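You operate a simulated robot arm through the tools that you are given. There is no shell and no other tool. Be economical: measure what you need, move in short steps, check, and stop when the job is done.

Carry out the task below with a simulated robot arm. There is one attempt and no reset: what you move stays moved.

JOB
Brush grease on the middle of the steel disc, put the brush back and close the grease tub. Set down upright: round brush. A coat counts when it lies all over at full strength: go over it till it gets no stronger.

Only the result counts: the job must be done as asked and must still hold three seconds after the hand-in. Knocking over, shifting, dropping, spilling or breaking anything else fails it.

ROBOT AND FRAMES
A 7-joint arm with a two-finger parallel gripper, fixed in place. Base frame: the origin is at the foot of the arm, x ahead of it, y to its left, z up; the work surface is at about z = 0.72. Units: m, degrees, N and s.
With the tool pointing down near the work surface it reaches from about 0.16 to 0.68 m from the base axis. Its first joint turns from -66.0 to 66.0 degrees. Payload 2.4 kg.
The TCP is the grasp point between the finger pads, 0.03 m short of the fingertips. In the tool frame z runs along the fingers and y along their closing line. Largest opening 0.094 m; finger width 0.028, thickness 0.01; the body of the gripper, 0.05 by 0.096 m, starts 0.055 m behind the TCP.
Orientation is that of the tool frame in the base frame, as a unit quaternion [x, y, z, w]. With the fingers straight down and closing along the base's y, the tool's x points along the base's -x, its y along +y and its z along -z.

CONTROLS
- The arm moves only by the tool play_rows. Its argument "targets" is one flat list of numbers, 7 for each row, row after row: the opening in per cent of the stroke, from 0 (shut) to 100 (fully open), then the shift along the base's x, y, z in m, then the turn, a rotation vector about the base's x, y, z in degrees. In form: [claw, x, y, z, ax, ay, az, claw, x, y, z, ax, ay, az, ...]. A call has 1 to 12 rows; each row shifts and turns the commanded pose from where the row before left it. Each row takes 0.2 s and may step no farther than 0.05 m and 8.6 degrees from the row before; otherwise, or with a gripper value out of range, the whole call is refused. Where a pose cannot be reached the arm comes as near as it can. A force on the tool above 70 N (or 10 N above the force at the start of the call, whichever is more), or a blocked arm, ends the call early, and 0.2 s more pass. The fingers move at their own pace (about 0.153 m/s each) and stop on an object; they squeeze with about 42 N. The grip force told is the motor's: it shows also when the fingers shut on nothing. Time passes only in rows, and 0.2 s behind the last, so rows that do not move let the fingers close. It gives the time, the measured TCP pose, the force on the tool (base axes), the opening and the grip force at its end, in the units of the frame above (readings bear some noise), with the torque about the TCP (base axes, N m) and any sound that the robot's microphone picked up, and new pictures: "pictures" is both (left out), scene, wrist or none.
- Cameras (640 x 400 px; columns grow to the right, rows downward): "scene" is fixed at [0.0317, 0.4699, 1.4456]; the picture's right is [-0.80, -0.60, 0.00], its down [-0.33, 0.44, -0.84] and it looks along [0.50, -0.67, -0.55] (base axes); focal length 326 px, centre (320, 200). "wrist" rides on the gripper at [0.076, 0.014, -0.102] in the tool frame; the picture's right is [-0.18, 0.98, 0.00], its down [-0.75, -0.14, -0.64] and it looks along [-0.63, -0.12, 0.77] (tool axes); focal length 243 px, centre (320, 200). There is no depth. A picture from a camera that has moved, and an enlarged one, comes with that camera's place and axes in the base frame and with its lens.
- zoom(camera, box): a new picture of the part [left, top, right, bottom] of that camera's present view, enlarged. No time passes.
- hand_in(): hands the job in; it is judged then, once.

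Go step by step. Nothing tells you positions but the pictures and the camera data: compare them with the known pose of the tool, close in by small moves and look again before you grip or let go. The budget is 120 turns and 200 pictures, counting those below and the enlarged ones. Unless the task says otherwise, let go and move clear before handing in, and close with one line.

The tools are called as name(argument=value, ...) on one line, values as JSON. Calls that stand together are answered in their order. play_rows: Moves the arm, as the interface text tells. Its arguments: {"type":"object","properties":{"targets":{"type":"array","items":{"type":"number"}},"pictures":{"type":"string","enum":["both","scene","wrist","none"]}},"required":["targets"]} The other tools are called the same way: zoom (camera, box) takes an enlarged picture of a part of a camera's view; hand_in () hands the job in.

At the start:

```text
t: 0.0
tcp_pos: [0.4103, 0.0005, 1.1482]
orientation: [-0.001, 1.0, 0.001, 0.0]
force: [-0.4, 0.0, 0.0]
torque: [0.01, 0.03, -0.03]
grip_width: 0.0942
grip_force: 0.0
```

scene: 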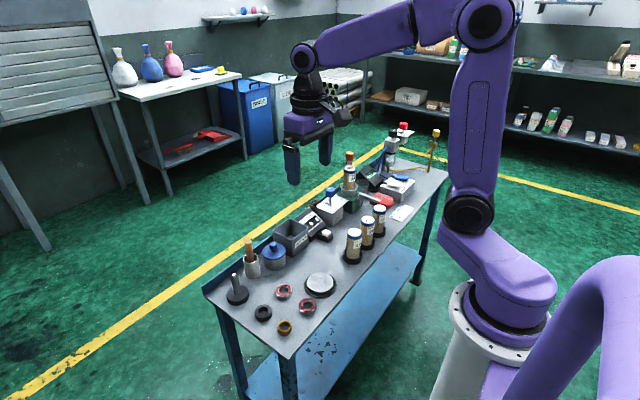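
wrist: 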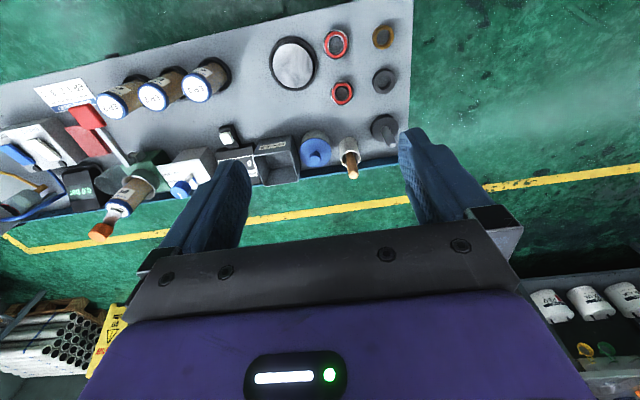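

I see the workbench with a steel disc, a blue-lidded tub (maybe the grease), a brush in a holder and other items. I'll zoom in to identify them.

zoom(camera="scene", box=[200, 220, 360, 340])

zoom(camera="scene", box=[300, 120, 460, 240])

zoom(camera="wrist", box=[210, 10, 420, 190])

```text
3.33 times, centred on (280, 280) of scene
camera zoom: at [0.0317, 0.4699, 1.4456], right [-0.8, -0.6, 0.0], down [-0.33, 0.44, -0.84], along [0.5, -0.67, -0.55], focal length 1085 px, centre (453, -67)
```

zoom: 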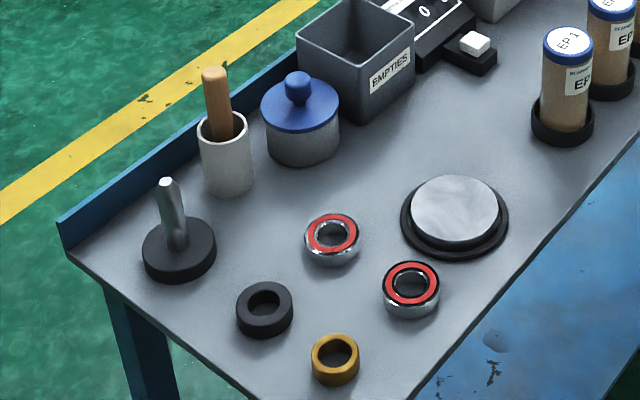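

```text
3.33 times, centred on (380, 180) of scene
camera zoom: at [0.0317, 0.4699, 1.4456], right [-0.8, -0.6, 0.0], down [-0.33, 0.44, -0.84], along [0.5, -0.67, -0.55], focal length 1085 px, centre (120, 267)
```

zoom: 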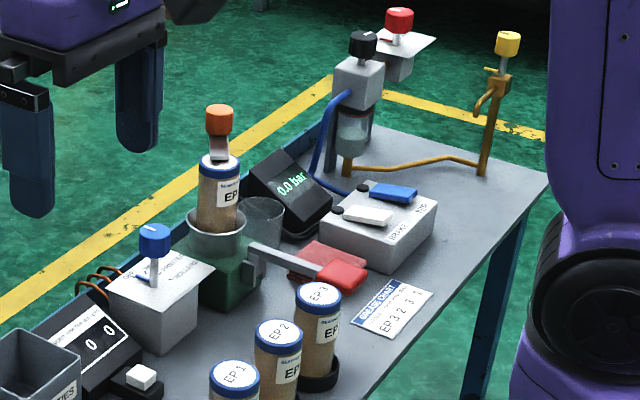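

```text
2.22 times, centred on (315, 100) of wrist
camera zoom: at [0.3363, 0.015, 1.2501], right [0.18, 0.98, 0.0], down [0.75, -0.14, 0.64], along [0.63, -0.12, -0.77], focal length 539 px, centre (331, 422)
```

zoom: 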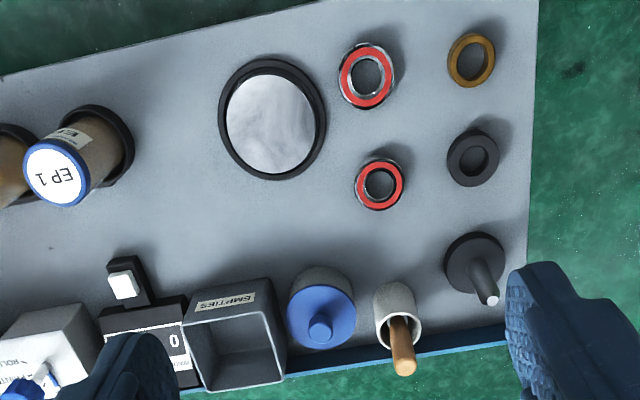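

Steel disc is at about (0.42,-0.05), the tub knob top at about (0.596,-0.047,0.79), and the brush handle top at about (0.637,0.02,0.82). I'll move closer for a better look.

play_rows(targets=[100, 0.02, -0.005, -0.04, 0, 0, 0, 100, 0.02, -0.005, -0.04, 0, 0, 0, 100, 0.02, -0.005, -0.04, 0, 0, 0, 100, 0.02, -0.005, -0.04, 0, 0, 0, 100, 0.01, -0.005, -0.04, 0, 0, 0])

```text
t: 1.2
tcp_pos: [0.5016, -0.0266, 0.9461]
orientation: [-0.001, 1.0, 0.0, 0.0]
force: [-0.9, 0.0, 0.0]
torque: [-0.02, -0.01, 0.03]
grip_width: 0.0938
grip_force: 0.1
camera wrist: at [0.4268, -0.0112, 1.0478], right [0.18, 0.98, 0.0], down [0.75, -0.14, 0.64], along [0.63, -0.12, -0.77], focal length 243 px, centre (320, 200)
```

scene: 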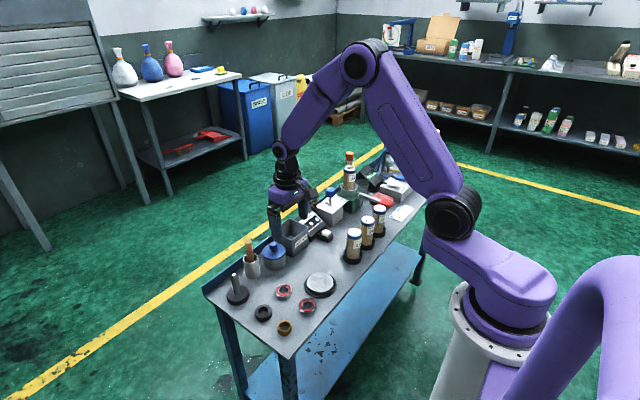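
wrist: 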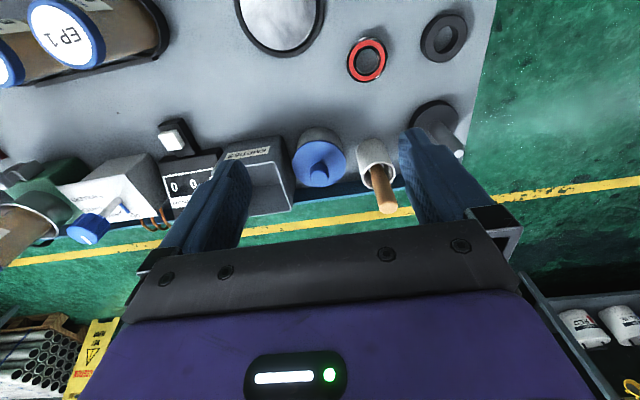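

zoom(camera="wrist", box=[240, 100, 440, 225])

zoom(camera="scene", box=[210, 220, 306, 310])

```text
3.20 times, centred on (340, 162) of wrist
camera zoom: at [0.4268, -0.0112, 1.0478], right [0.18, 0.98, 0.0], down [0.75, -0.14, 0.64], along [0.63, -0.12, -0.77], focal length 776 px, centre (256, 320)
```

zoom: 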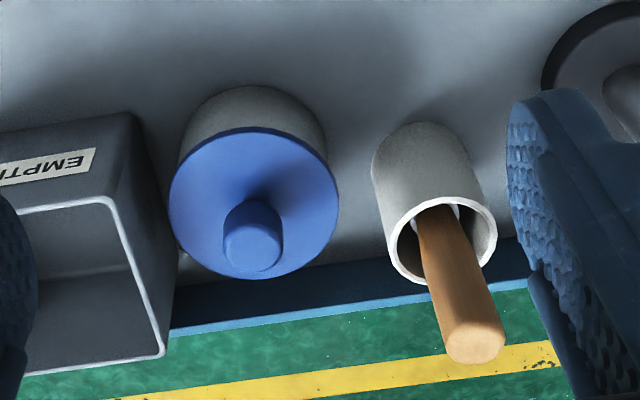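

```text
4.44 times, centred on (258, 265) of scene
camera zoom: at [0.0317, 0.4699, 1.4456], right [-0.8, -0.6, 0.0], down [-0.33, 0.44, -0.84], along [0.5, -0.67, -0.55], focal length 1447 px, centre (596, -89)
```

zoom: 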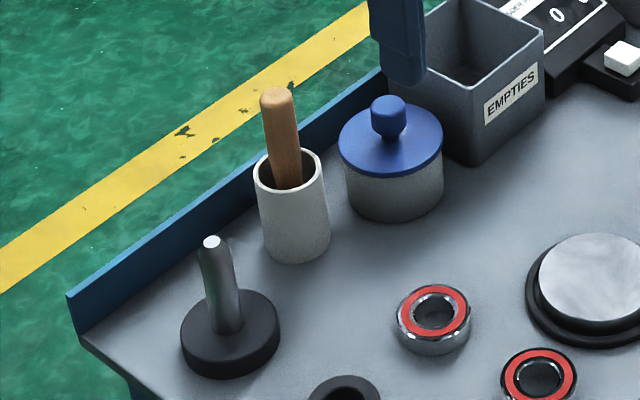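

The knob is at about (0.593,-0.045,0.795), and the brush handle top at (0.615,0.03,0.845) with the cup rim at z≈0.78. I'll hover over the lid knob first with the gripper half open.

play_rows(targets=[60, 0.031, -0.006, -0.02, 0, 0, 0, 50, 0.031, -0.006, -0.03, 0, 0, 0, 50, 0.03, -0.0065, -0.03, 0, 0, 0, 50, 0, 0, 0, 0, 0, 0])

zoom(camera="scene", box=[210, 205, 322, 310])

```text
t: 2.2
tcp_pos: [0.5932, -0.0406, 0.866]
orientation: [-0.001, 1.0, 0.0, 0.0]
force: [-0.3, 0.3, 0.2]
torque: [0.02, -0.01, 0.04]
grip_width: 0.0471
grip_force: 0.2
camera wrist: at [0.5193, -0.0268, 0.9685], right [0.18, 0.98, 0.0], down [0.75, -0.14, 0.64], along [0.63, -0.12, -0.77], focal length 243 px, centre (320, 200)
```

scene: 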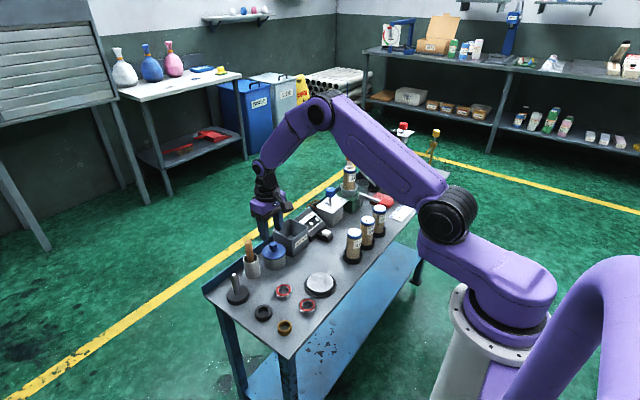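
wrist: 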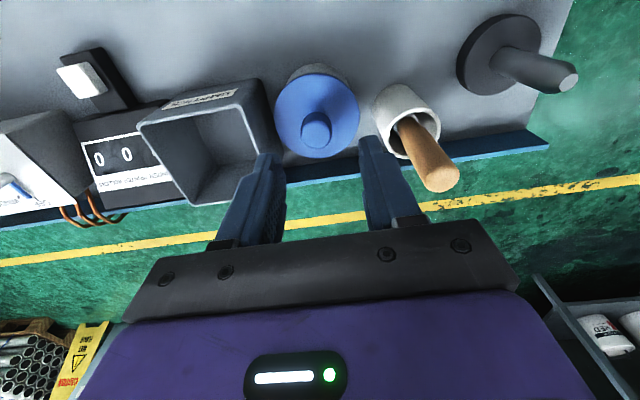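

```text
3.81 times, centred on (266, 258) of scene
camera zoom: at [0.0317, 0.4699, 1.4456], right [-0.8, -0.6, 0.0], down [-0.33, 0.44, -0.84], along [0.5, -0.67, -0.55], focal length 1240 px, centre (526, -19)
```

zoom: 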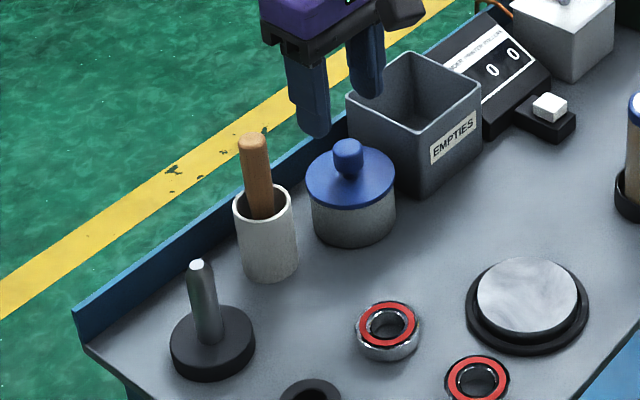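

The gripper is aligned with the knob within a few mm, so I'll narrow the opening a little, descend and grip.

play_rows(targets=[42, -0.002, -0.001, -0.02, 0, 0, 0, 42, 0, 0, -0.022, 0, 0, 0, 42, 0, 0, -0.02, 0, 0, 0, 42, 0, 0, 0, 0, 0, 0])

zoom(camera="scene", box=[230, 205, 310, 280])

```text
t: 3.2
tcp_pos: [0.5892, -0.0444, 0.8051]
orientation: [0.0, 1.0, 0.0, 0.0]
force: [0.0, -0.3, -1.1]
torque: [-0.01, -0.02, 0.01]
grip_width: 0.0396
grip_force: 0.1
camera wrist: at [0.5162, -0.0292, 0.9073], right [0.18, 0.98, 0.0], down [0.75, -0.14, 0.64], along [0.63, -0.12, -0.77], focal length 243 px, centre (320, 200)
```

scene: 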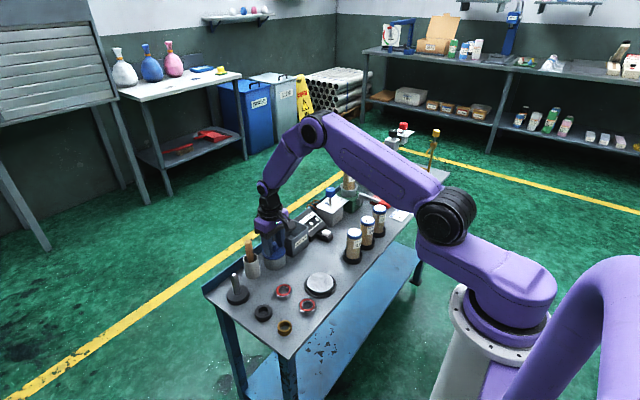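
wrist: 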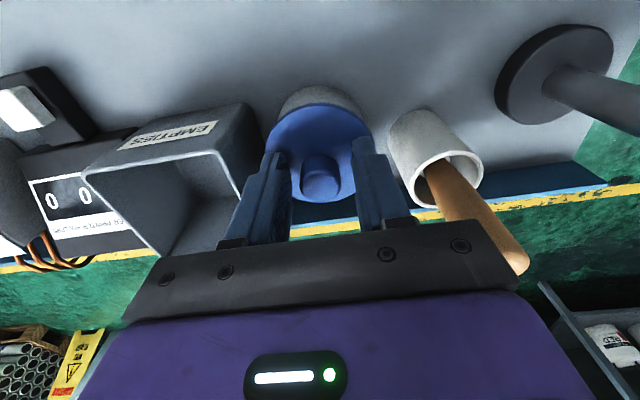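

```text
5.33 times, centred on (270, 242) of scene
camera zoom: at [0.0317, 0.4699, 1.4456], right [-0.8, -0.6, 0.0], down [-0.33, 0.44, -0.84], along [0.5, -0.67, -0.55], focal length 1736 px, centre (587, -27)
```

zoom: 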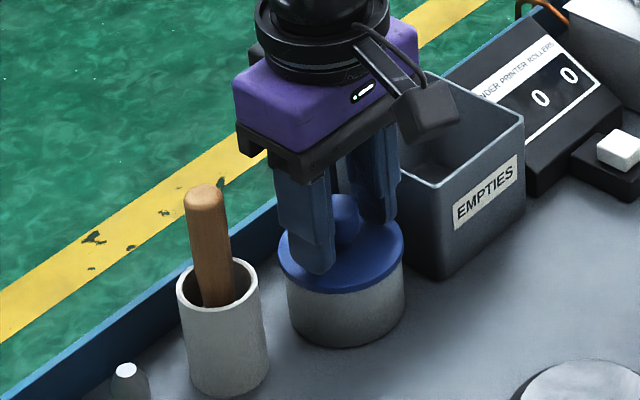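

The fingers straddle the knob, so I'll close and lift gently.

play_rows(targets=[0, 0, 0, 0, 0, 0, 0, 0, 0, 0, 0, 0, 0, 0, 0, 0, 0, 0, 0, 0, 0], pictures="none")

play_rows(targets=[0, 0, 0, 0.01, 0, 0, 0, 0, 0, 0, 0.02, 0, 0, 0, 0, 0, 0, 0.03, 0, 0, 0, 0, 0, 0, 0.04, 0, 0, 0, 0, 0, 0, 0, 0, 0, 0])

zoom(camera="scene", box=[230, 175, 330, 285])

```text
t: 4.0
tcp_pos: [0.5906, -0.0443, 0.8043]
orientation: [0.0, 1.0, 0.001, 0.0]
force: [-0.3, -0.1, -0.6]
torque: [0.02, 0.02, 0.01]
grip_width: 0.0213
grip_force: 42.2
heard: snap
```

```text
t: 5.2
tcp_pos: [0.5911, -0.0438, 0.906]
orientation: [0.0, 1.0, 0.0, 0.0]
force: [0.2, -0.2, 0.4]
torque: [-0.03, 0.01, -0.02]
grip_width: 0.0216
grip_force: 41.7
camera wrist: at [0.517, -0.0288, 1.0081], right [0.18, 0.98, 0.0], down [0.75, -0.14, 0.64], along [0.63, -0.12, -0.77], focal length 243 px, centre (320, 200)
```

scene: 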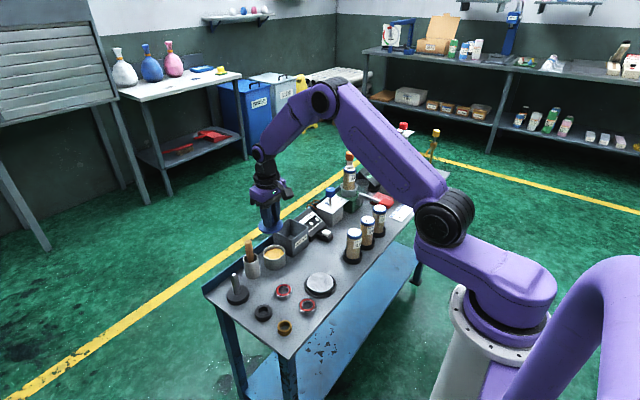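
wrist: 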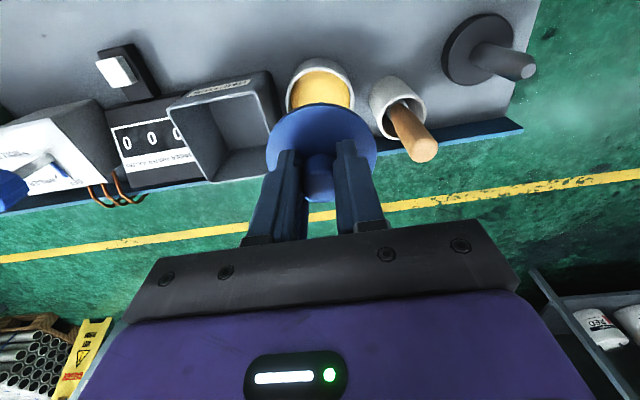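

```text
3.64 times, centred on (280, 230) of scene
camera zoom: at [0.0317, 0.4699, 1.4456], right [-0.8, -0.6, 0.0], down [-0.33, 0.44, -0.84], along [0.5, -0.67, -0.55], focal length 1184 px, centre (466, 91)
```

zoom: 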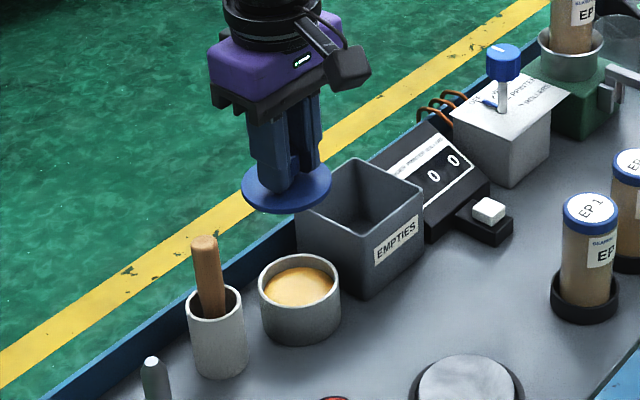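

The lid is off and the grease is visible. I'll set the lid on the free table spot near (0.508,-0.11).

play_rows(targets=[0, -0.03, -0.01, 0, 0, 0, 0, 0, -0.027, -0.027, -0.03, 0, 0, 0, 0, -0.025, -0.029, -0.03, 0, 0, 0, 0, 0, 0, -0.03, 0, 0, 0, 0, 0, 0, -0.03, 0, 0, 0, 0, 0, 0, 0, 0, 0, 0])

zoom(camera="scene", box=[240, 205, 360, 305])

```text
t: 6.6
tcp_pos: [0.5078, -0.1112, 0.7845]
orientation: [0.0, 1.0, 0.0, 0.001]
force: [0.5, 0.6, -0.4]
torque: [-0.01, -0.02, -0.02]
grip_width: 0.0212
grip_force: 42.0
camera wrist: at [0.434, -0.0949, 0.8867], right [0.18, 0.98, 0.0], down [0.75, -0.14, 0.64], along [0.63, -0.12, -0.77], focal length 243 px, centre (320, 200)
```

scene: 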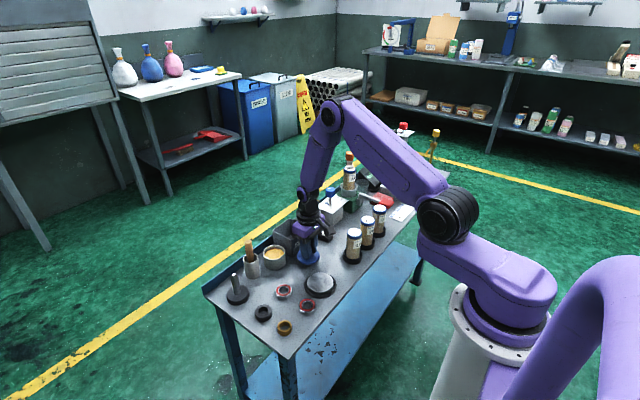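
wrist: 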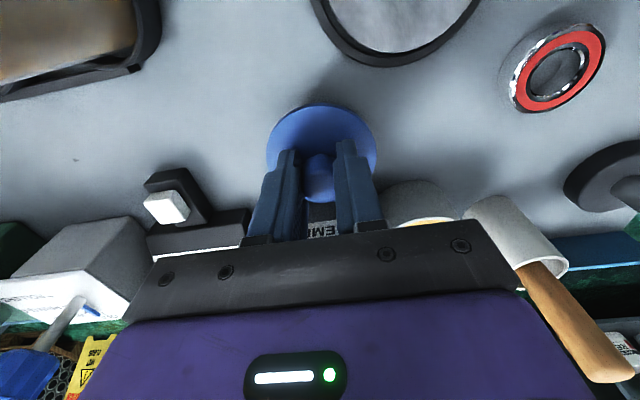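

```text
4.00 times, centred on (300, 255) of scene
camera zoom: at [0.0317, 0.4699, 1.4456], right [-0.8, -0.6, 0.0], down [-0.33, 0.44, -0.84], along [0.5, -0.67, -0.55], focal length 1302 px, centre (400, -20)
```

zoom: 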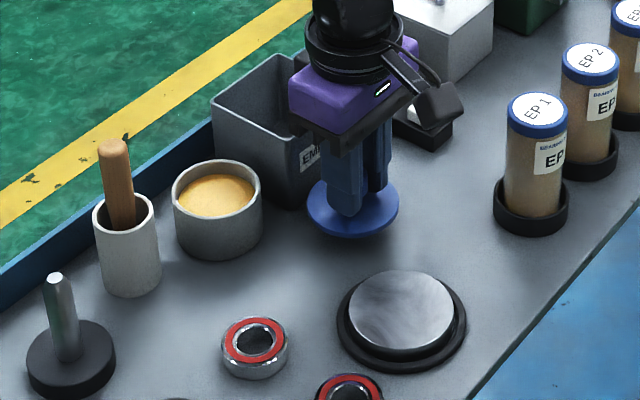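

The spot is clear. I'll lower in small steps until contact.

play_rows(targets=[0, 0, 0, -0.008, 0, 0, 0, 0, 0, 0, -0.005, 0, 0, 0, 0, 0, 0, -0.004, 0, 0, 0, 0, 0, 0, -0.003, 0, 0, 0], pictures="none")

```text
t: 7.6
tcp_pos: [0.5084, -0.1111, 0.765]
orientation: [0.001, 1.0, -0.001, 0.0]
force: [0.4, 0.0, -0.7]
torque: [-0.03, 0.0, 0.02]
grip_width: 0.0215
grip_force: 42.7
```

play_rows(targets=[0, 0, 0, -0.002, 0, 0, 0, 0, 0, 0, -0.002, 0, 0, 0], pictures="none")

zoom(camera="scene", box=[280, 215, 360, 285])

```text
t: 8.2
tcp_pos: [0.5089, -0.1093, 0.7631]
orientation: [-0.001, 1.0, 0.0, 0.001]
force: [-8.6, 0.8, 33.9]
torque: [0.07, 0.28, -0.01]
grip_width: 0.0216
grip_force: 41.8
```

```text
5.71 times, centred on (320, 250) of scene
camera zoom: at [0.0309, 0.4701, 1.4455], right [-0.8, -0.6, 0.0], down [-0.33, 0.44, -0.84], along [0.5, -0.67, -0.55], focal length 1860 px, centre (320, -86)
```

zoom: 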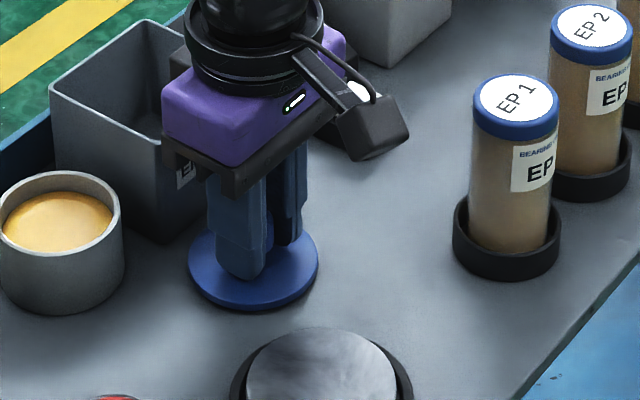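

Contact was made with the table, so I'll ease off, release to 42% and lift straight up.

play_rows(targets=[0, 0, 0, 0.002, 0, 0, 0, 42, 0, 0, 0, 0, 0, 0, 42, 0, 0, 0, 0, 0, 0, 42, 0, 0, 0.02, 0, 0, 0, 42, 0, 0, 0.04, 0, 0, 0, 60, 0, 0, 0.05, 0, 0, 0, 60, 0.02, 0.035, 0.03, 0, 0, 0, 60, 0.02, 0.035, 0.02, 0, 0, 0, 60, 0.02, 0.03, 0, 0, 0, 0, 60, 0.02, 0.03, 0, 0, 0, 0])

zoom(camera="scene", box=[220, 185, 340, 305])

zoom(camera="wrist", box=[200, 50, 440, 225])

```text
refused: row 7 steps farther than a row can; nothing moved
```

```text
3.33 times, centred on (280, 245) of scene
camera zoom: at [0.0309, 0.4701, 1.4455], right [-0.8, -0.6, 0.0], down [-0.33, 0.44, -0.84], along [0.5, -0.67, -0.55], focal length 1085 px, centre (453, 50)
```

zoom: 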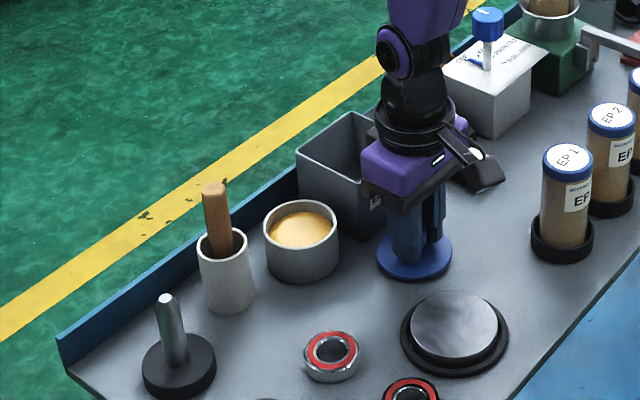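

```text
2.29 times, centred on (320, 138) of wrist
camera zoom: at [0.4346, -0.0954, 0.8655], right [0.18, 0.98, 0.0], down [0.75, -0.14, 0.64], along [0.63, -0.12, -0.77], focal length 555 px, centre (320, 343)
```

zoom: 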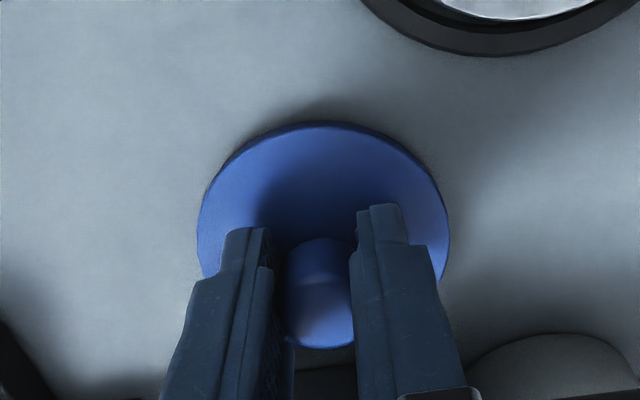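

That path had one row too long; same plan with smaller steps.

play_rows(targets=[0, 0, 0, 0.002, 0, 0, 0, 42, 0, 0, 0, 0, 0, 0, 42, 0, 0, 0, 0, 0, 0, 42, 0, 0, 0.02, 0, 0, 0, 42, 0, 0, 0.04, 0, 0, 0, 60, 0, 0, 0.05, 0, 0, 0, 60, 0.012, 0.032, 0.03, 0, 0, 0, 60, 0.015, 0.035, 0.01, 0, 0, 0, 60, 0.015, 0.035, 0, 0, 0, 0, 60, 0.015, 0.03, 0, 0, 0, 0, 60, 0, 0, 0, 0, 0, 0])

zoom(camera="scene", box=[220, 185, 340, 305])

zoom(camera="wrist", box=[200, 50, 440, 225])

```text
t: 10.6
tcp_pos: [0.5662, 0.0227, 0.9125]
orientation: [-0.001, 1.0, 0.0, 0.0]
force: [-1.3, -0.1, -0.2]
torque: [0.02, -0.01, 0.01]
grip_width: 0.0562
grip_force: 0.2
camera wrist: at [0.492, 0.0373, 1.0153], right [0.18, 0.98, 0.0], down [0.75, -0.14, 0.64], along [0.63, -0.12, -0.77], focal length 243 px, centre (320, 200)
```

scene: 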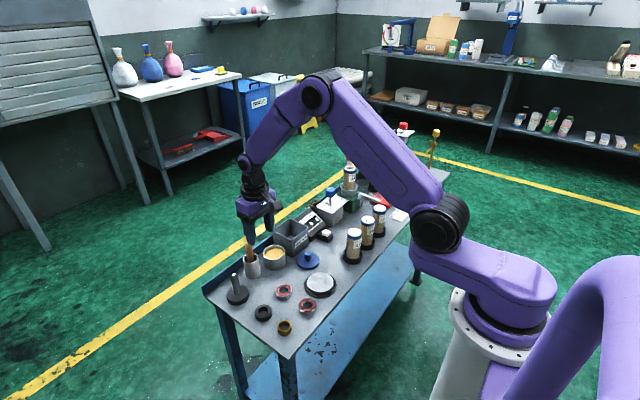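
wrist: 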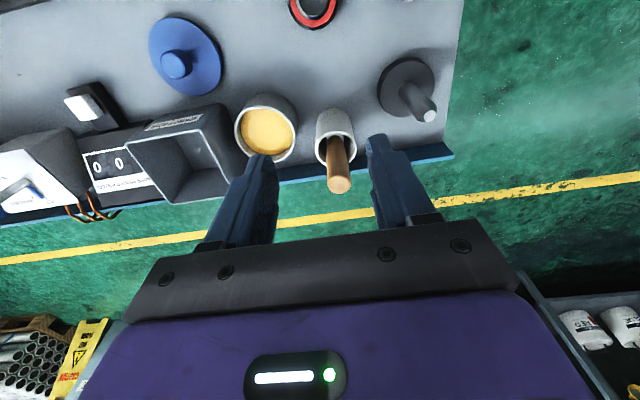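

```text
3.33 times, centred on (280, 245) of scene
camera zoom: at [0.0317, 0.4699, 1.4456], right [-0.8, -0.6, 0.0], down [-0.33, 0.44, -0.84], along [0.5, -0.67, -0.55], focal length 1085 px, centre (453, 50)
```

zoom: 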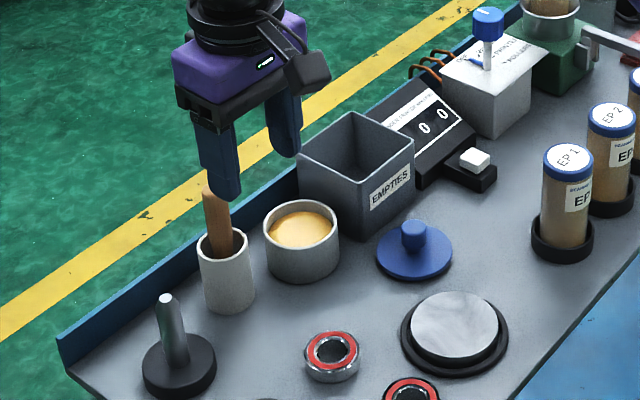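

```text
2.29 times, centred on (320, 138) of wrist
camera zoom: at [0.492, 0.0373, 1.0153], right [0.18, 0.98, 0.0], down [0.75, -0.14, 0.64], along [0.63, -0.12, -0.77], focal length 555 px, centre (320, 343)
```

zoom: 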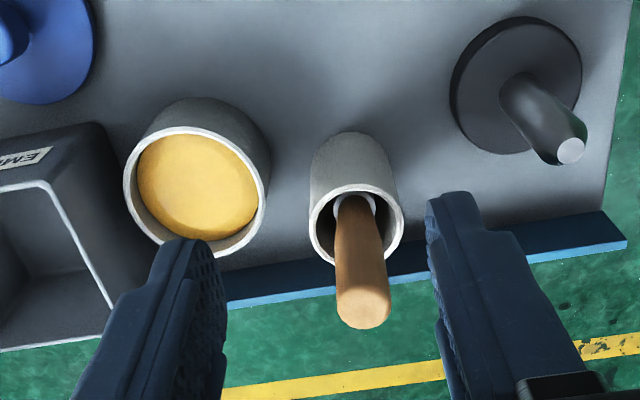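

The lid rests on the table. The brush handle is at about (0.617,0.030), leaning slightly, so I'll hover above it.

play_rows(targets=[60, 0.025, 0.004, 0, 0, 0, 0, 60, 0.025, 0.0035, 0, 0, 0, 0, 55, 0, 0, -0.025, 0, 0, 0, 55, 0, 0, 0, 0, 0, 0])

zoom(camera="scene", box=[220, 195, 300, 285])

zoom(camera="wrist", box=[200, 50, 440, 225])

```text
t: 11.6
tcp_pos: [0.6168, 0.0299, 0.8883]
orientation: [0.0, 1.0, 0.0, 0.0]
force: [0.2, 0.6, -0.4]
torque: [0.05, 0.0, -0.03]
grip_width: 0.0516
grip_force: 0.0
camera wrist: at [0.5416, 0.0446, 0.9907], right [0.18, 0.98, 0.0], down [0.75, -0.14, 0.64], along [0.63, -0.12, -0.77], focal length 243 px, centre (320, 200)
```

scene: 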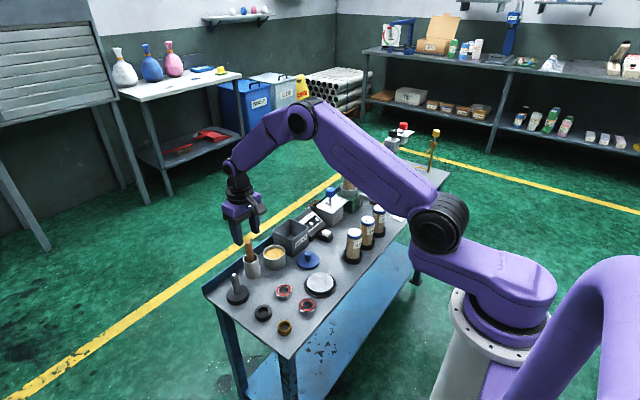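
wrist: 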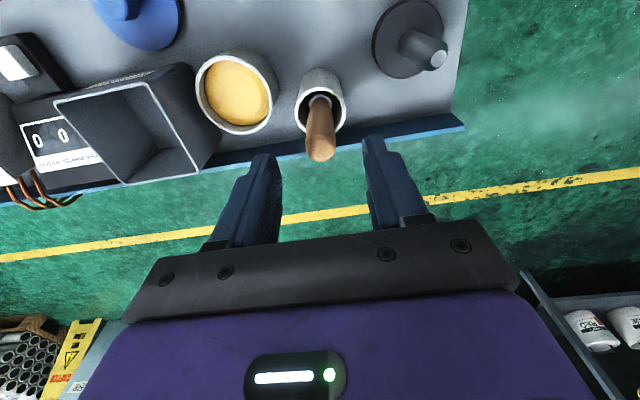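

```text
4.44 times, centred on (260, 240) of scene
camera zoom: at [0.0317, 0.4699, 1.4456], right [-0.8, -0.6, 0.0], down [-0.33, 0.44, -0.84], along [0.5, -0.67, -0.55], focal length 1447 px, centre (587, 22)
```

zoom: 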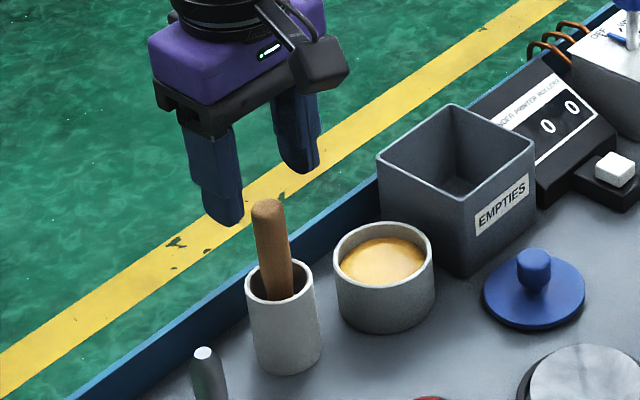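

```text
2.29 times, centred on (320, 138) of wrist
camera zoom: at [0.5416, 0.0446, 0.9907], right [0.18, 0.98, 0.0], down [0.75, -0.14, 0.64], along [0.63, -0.12, -0.77], focal length 555 px, centre (320, 343)
```

zoom: 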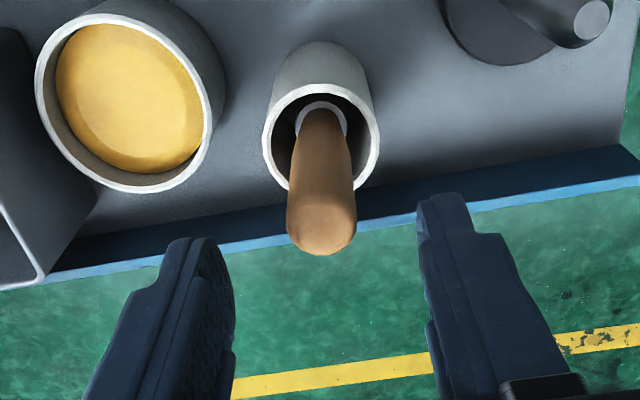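

The handle is centred between the fingers. I'll descend, grip, then check.

play_rows(targets=[55, 0, 0, -0.03, 0, 0, 0, 55, 0, 0, -0.025, 0, 0, 0, 55, 0, 0, -0.015, 0, 0, 0, 55, 0, 0, 0, 0, 0, 0])

zoom(camera="scene", box=[220, 205, 300, 285])

```text
t: 12.6
tcp_pos: [0.6141, 0.0302, 0.8177]
orientation: [0.0, 1.0, 0.0, 0.0]
force: [0.2, 0.1, -0.6]
torque: [0.0, 0.01, -0.04]
grip_width: 0.0515
grip_force: 0.3
camera wrist: at [0.5405, 0.0442, 0.9203], right [0.18, 0.98, 0.0], down [0.75, -0.14, 0.64], along [0.63, -0.12, -0.77], focal length 243 px, centre (320, 200)
```

scene: 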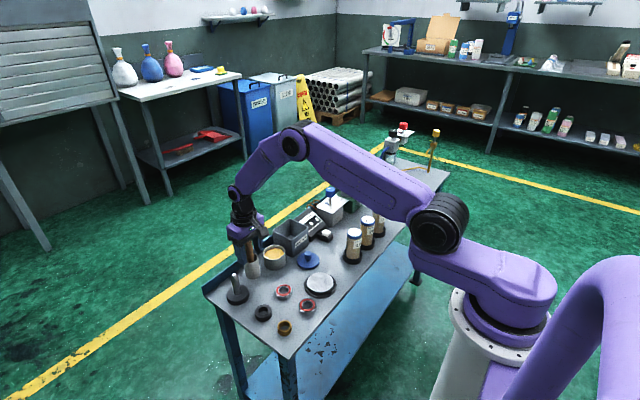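
wrist: 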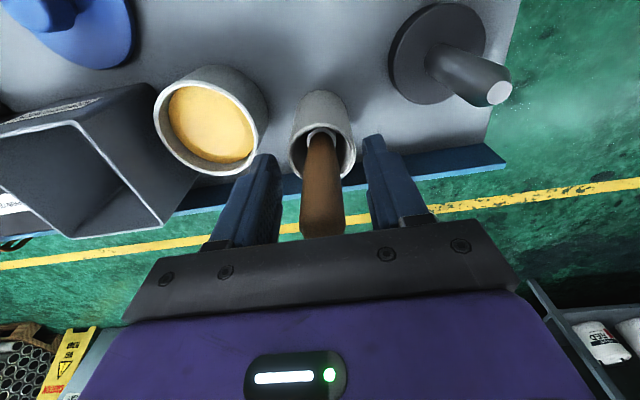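

```text
5.00 times, centred on (260, 245) of scene
camera zoom: at [0.0317, 0.4699, 1.4456], right [-0.8, -0.6, 0.0], down [-0.33, 0.44, -0.84], along [0.5, -0.67, -0.55], focal length 1628 px, centre (620, -25)
```

zoom: 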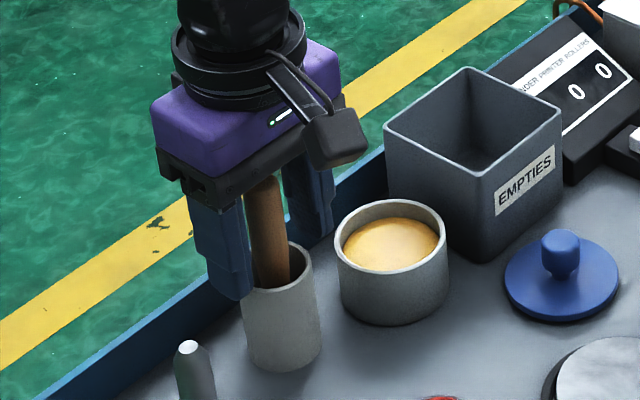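

The handle sits between the pads. I'll grip and lift straight up.

play_rows(targets=[0, 0, 0, 0, 0, 0, 0, 0, 0, 0, 0, 0, 0, 0, 0, 0, 0, 0, 0, 0, 0], pictures="none")

play_rows(targets=[0, 0, 0, 0.015, 0, 0, 0, 0, 0, 0, 0.025, 0, 0, 0, 0, 0, 0, 0.035, 0, 0, 0, 0, 0, 0, 0.03, 0, 0, 0, 0, 0, 0, 0, 0, 0, 0])

zoom(camera="scene", box=[210, 175, 300, 285])

zoom(camera="wrist", box=[200, 50, 440, 250])

```text
t: 13.4
tcp_pos: [0.6151, 0.0291, 0.819]
orientation: [0.0, 1.0, 0.0, 0.0]
force: [0.0, 0.3, -0.5]
torque: [-0.01, 0.0, -0.01]
grip_width: 0.0192
grip_force: 42.3
```

```text
t: 14.6
tcp_pos: [0.6154, 0.031, 0.9254]
orientation: [-0.001, 1.0, 0.0, 0.0]
force: [0.3, 0.7, -1.0]
torque: [0.01, 0.0, 0.0]
grip_width: 0.0193
grip_force: 41.5
camera wrist: at [0.5412, 0.0457, 1.0272], right [0.18, 0.98, 0.0], down [0.75, -0.14, 0.64], along [0.63, -0.12, -0.77], focal length 243 px, centre (320, 200)
```

scene: 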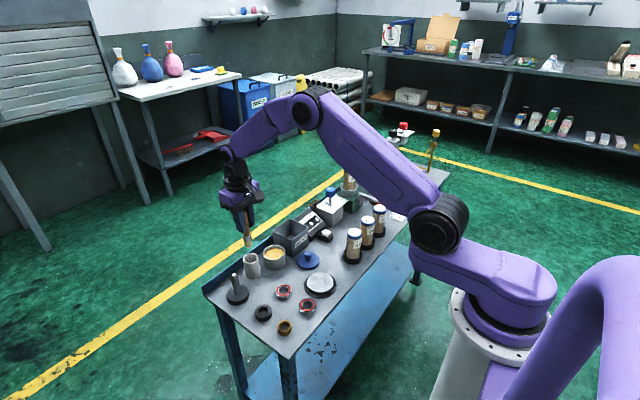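
wrist: 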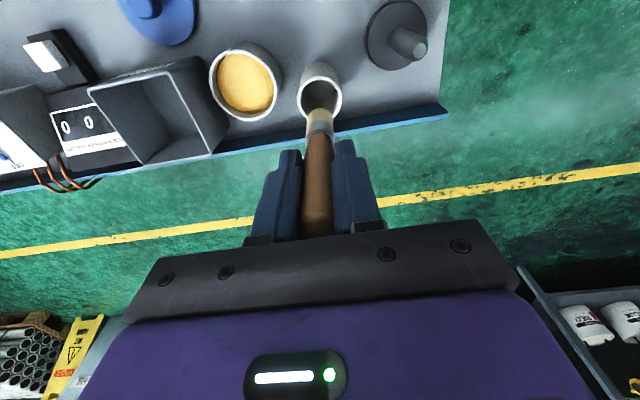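

```text
3.64 times, centred on (255, 230) of scene
camera zoom: at [0.0317, 0.4699, 1.4456], right [-0.8, -0.6, 0.0], down [-0.33, 0.44, -0.84], along [0.5, -0.67, -0.55], focal length 1184 px, centre (556, 91)
```

zoom: 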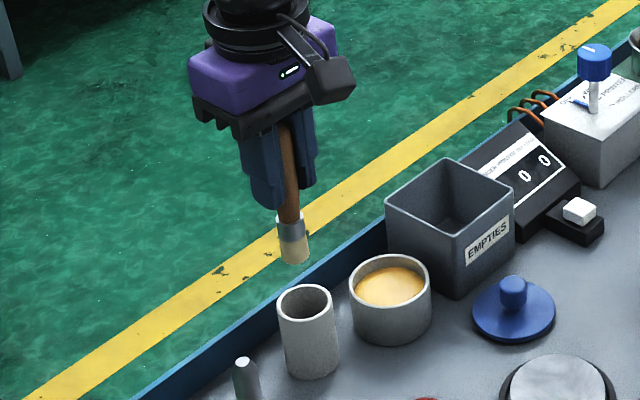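

```text
2.00 times, centred on (320, 150) of wrist
camera zoom: at [0.5412, 0.0457, 1.0272], right [0.18, 0.98, 0.0], down [0.75, -0.14, 0.64], along [0.63, -0.12, -0.77], focal length 485 px, centre (320, 300)
```

zoom: 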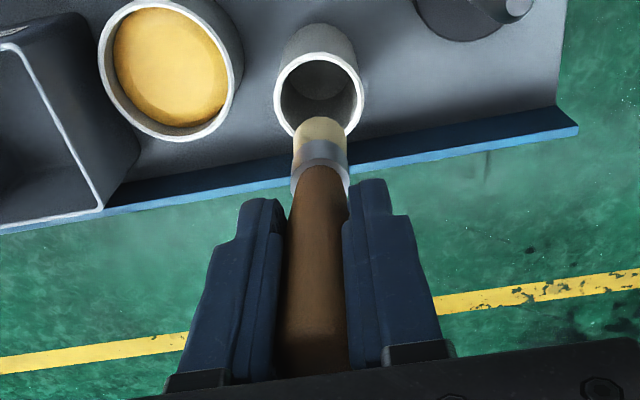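

The brush is held, with its tip about 0.098 m below the TCP. Next I'll move over the grease tub and lower toward the grease.

play_rows(targets=[0, -0.011, -0.037, 0, 0, 0, 0, 0, -0.01, -0.037, 0, 0, 0, 0, 0, 0, 0, -0.035, 0, 0, 0, 0, 0, 0, -0.015, 0, 0, 0, 0, 0, 0, 0, 0, 0, 0])

zoom(camera="scene", box=[220, 195, 310, 285])

zoom(camera="wrist", box=[200, 50, 440, 250])

```text
t: 15.8
tcp_pos: [0.5939, -0.0447, 0.8743]
orientation: [0.0, 1.0, 0.0, 0.001]
force: [0.0, 0.0, -0.6]
torque: [-0.03, 0.0, 0.03]
grip_width: 0.0196
grip_force: 41.7
camera wrist: at [0.5203, -0.0295, 0.976], right [0.18, 0.98, 0.0], down [0.75, -0.14, 0.64], along [0.63, -0.12, -0.77], focal length 243 px, centre (320, 200)
```

scene: 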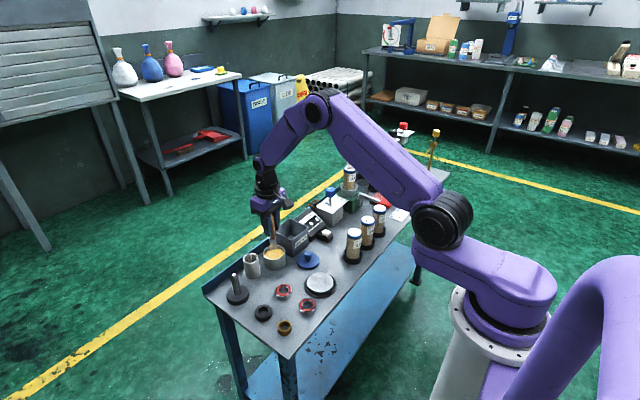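
wrist: 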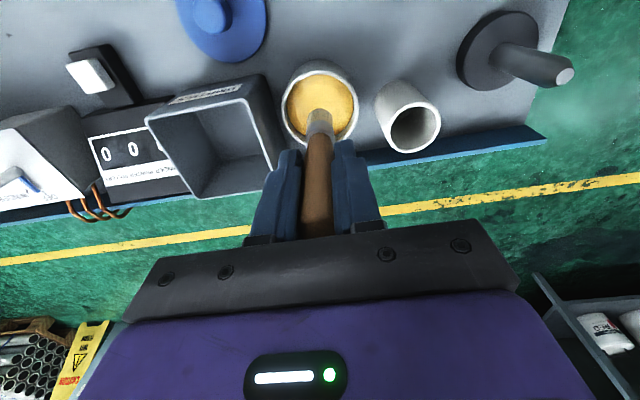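

```text
4.44 times, centred on (265, 240) of scene
camera zoom: at [0.0317, 0.4699, 1.4456], right [-0.8, -0.6, 0.0], down [-0.33, 0.44, -0.84], along [0.5, -0.67, -0.55], focal length 1447 px, centre (564, 22)
```

zoom: 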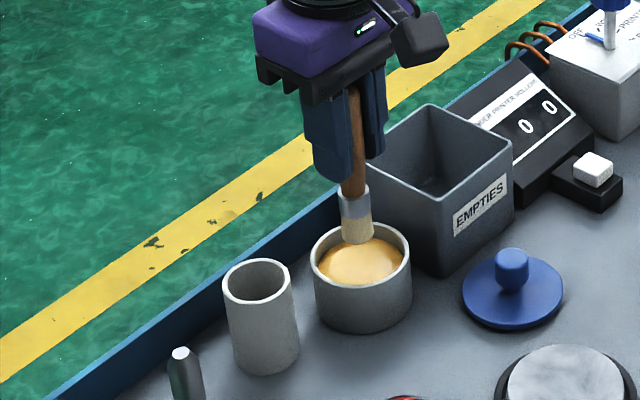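

```text
2.00 times, centred on (320, 150) of wrist
camera zoom: at [0.5203, -0.0295, 0.976], right [0.18, 0.98, 0.0], down [0.75, -0.14, 0.64], along [0.63, -0.12, -0.77], focal length 485 px, centre (320, 300)
```

zoom: 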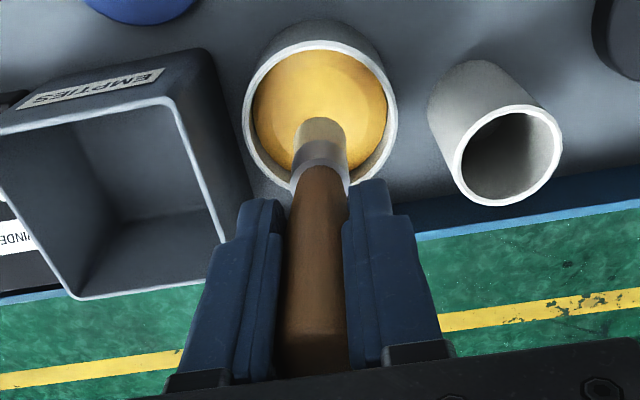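

The tip is over the grease centre, so I'll dip about 3 cm, stir slightly, and come back up.

play_rows(targets=[0, 0, 0, -0.02, 0, 0, 0, 0, 0, 0, -0.007, 0, 0, 0, 0, 0, 0, -0.006, 0, 0, 0])

zoom(camera="scene", box=[220, 195, 310, 285])

```text
t: 16.6
tcp_pos: [0.5972, -0.0444, 0.8433]
orientation: [-0.001, 1.0, 0.0, 0.005]
force: [0.4, 0.6, 29.7]
torque: [0.07, -0.11, -0.01]
grip_width: 0.0193
grip_force: 41.6
camera wrist: at [0.5216, -0.0298, 0.9451], right [0.18, 0.98, 0.0], down [0.75, -0.14, 0.65], along [0.64, -0.12, -0.76], focal length 243 px, centre (320, 200)
```

scene: 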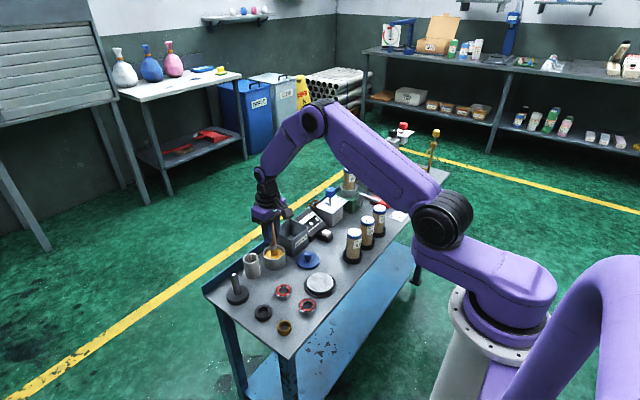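
wrist: 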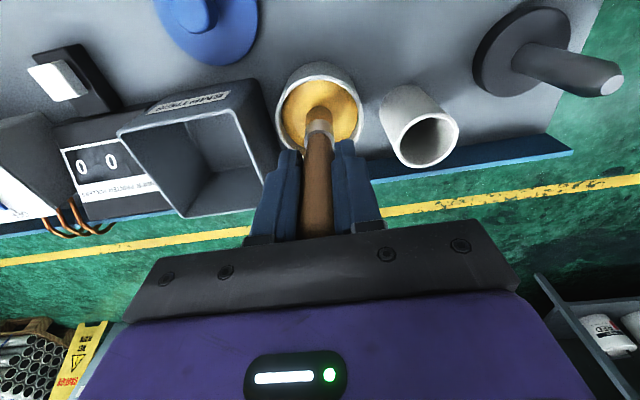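

```text
4.44 times, centred on (265, 240) of scene
camera zoom: at [0.0311, 0.47, 1.4456], right [-0.8, -0.6, 0.0], down [-0.33, 0.44, -0.84], along [0.5, -0.67, -0.55], focal length 1447 px, centre (564, 22)
```

zoom: 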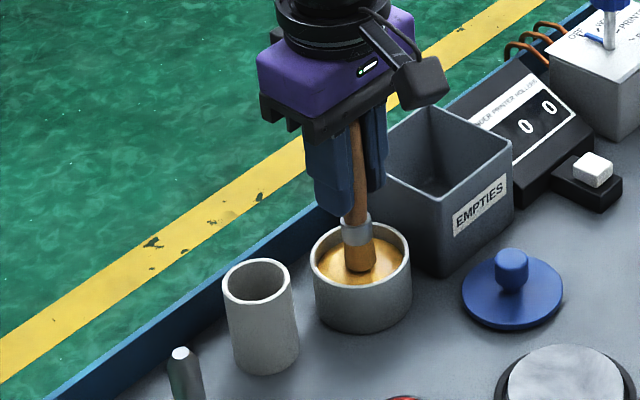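

The bristles have met the grease and picked it up. I'll lift out and check the brush.

play_rows(targets=[0, 0, 0, 0.005, 0, 0, 0, 0, 0, 0, 0.03, 0, 0, 0, 0, 0, 0, 0.035, 0, 0, 0, 0, 0, 0, 0, 0, 0, 0])

zoom(camera="scene", box=[220, 185, 310, 285])

zoom(camera="wrist", box=[200, 50, 440, 250])

```text
t: 17.6
tcp_pos: [0.5941, -0.0451, 0.9101]
orientation: [0.0, 1.0, 0.0, 0.0]
force: [-0.4, 0.3, 0.4]
torque: [0.0, 0.01, -0.01]
grip_width: 0.0195
grip_force: 41.8
camera wrist: at [0.5199, -0.0305, 1.0131], right [0.18, 0.98, 0.0], down [0.75, -0.14, 0.64], along [0.63, -0.12, -0.77], focal length 243 px, centre (320, 200)
```

scene: 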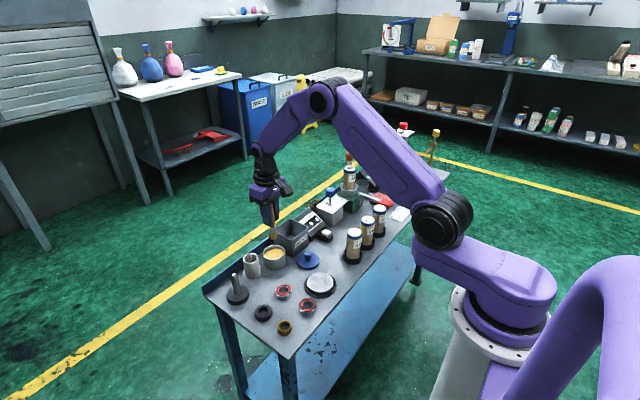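
wrist: 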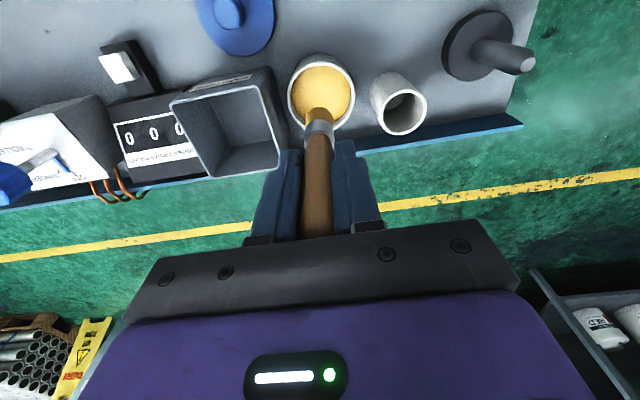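

```text
4.00 times, centred on (265, 235) of scene
camera zoom: at [0.0317, 0.4699, 1.4456], right [-0.8, -0.6, 0.0], down [-0.33, 0.44, -0.84], along [0.5, -0.67, -0.55], focal length 1302 px, centre (540, 60)
```

zoom: 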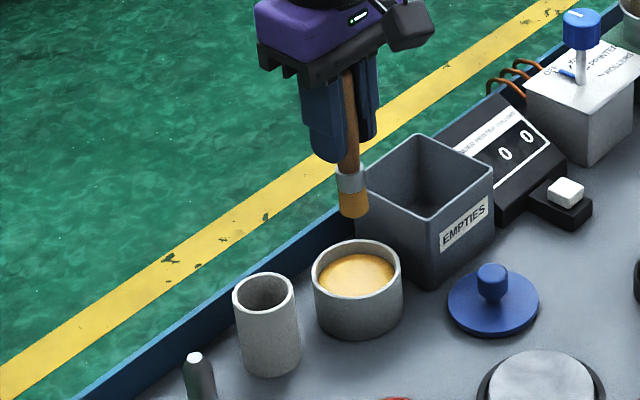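

```text
2.00 times, centred on (320, 150) of wrist
camera zoom: at [0.5199, -0.0305, 1.0131], right [0.18, 0.98, 0.0], down [0.75, -0.14, 0.64], along [0.63, -0.12, -0.77], focal length 485 px, centre (320, 300)
```

zoom: 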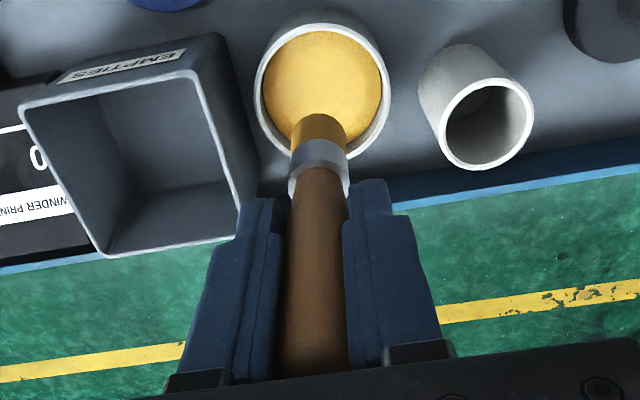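

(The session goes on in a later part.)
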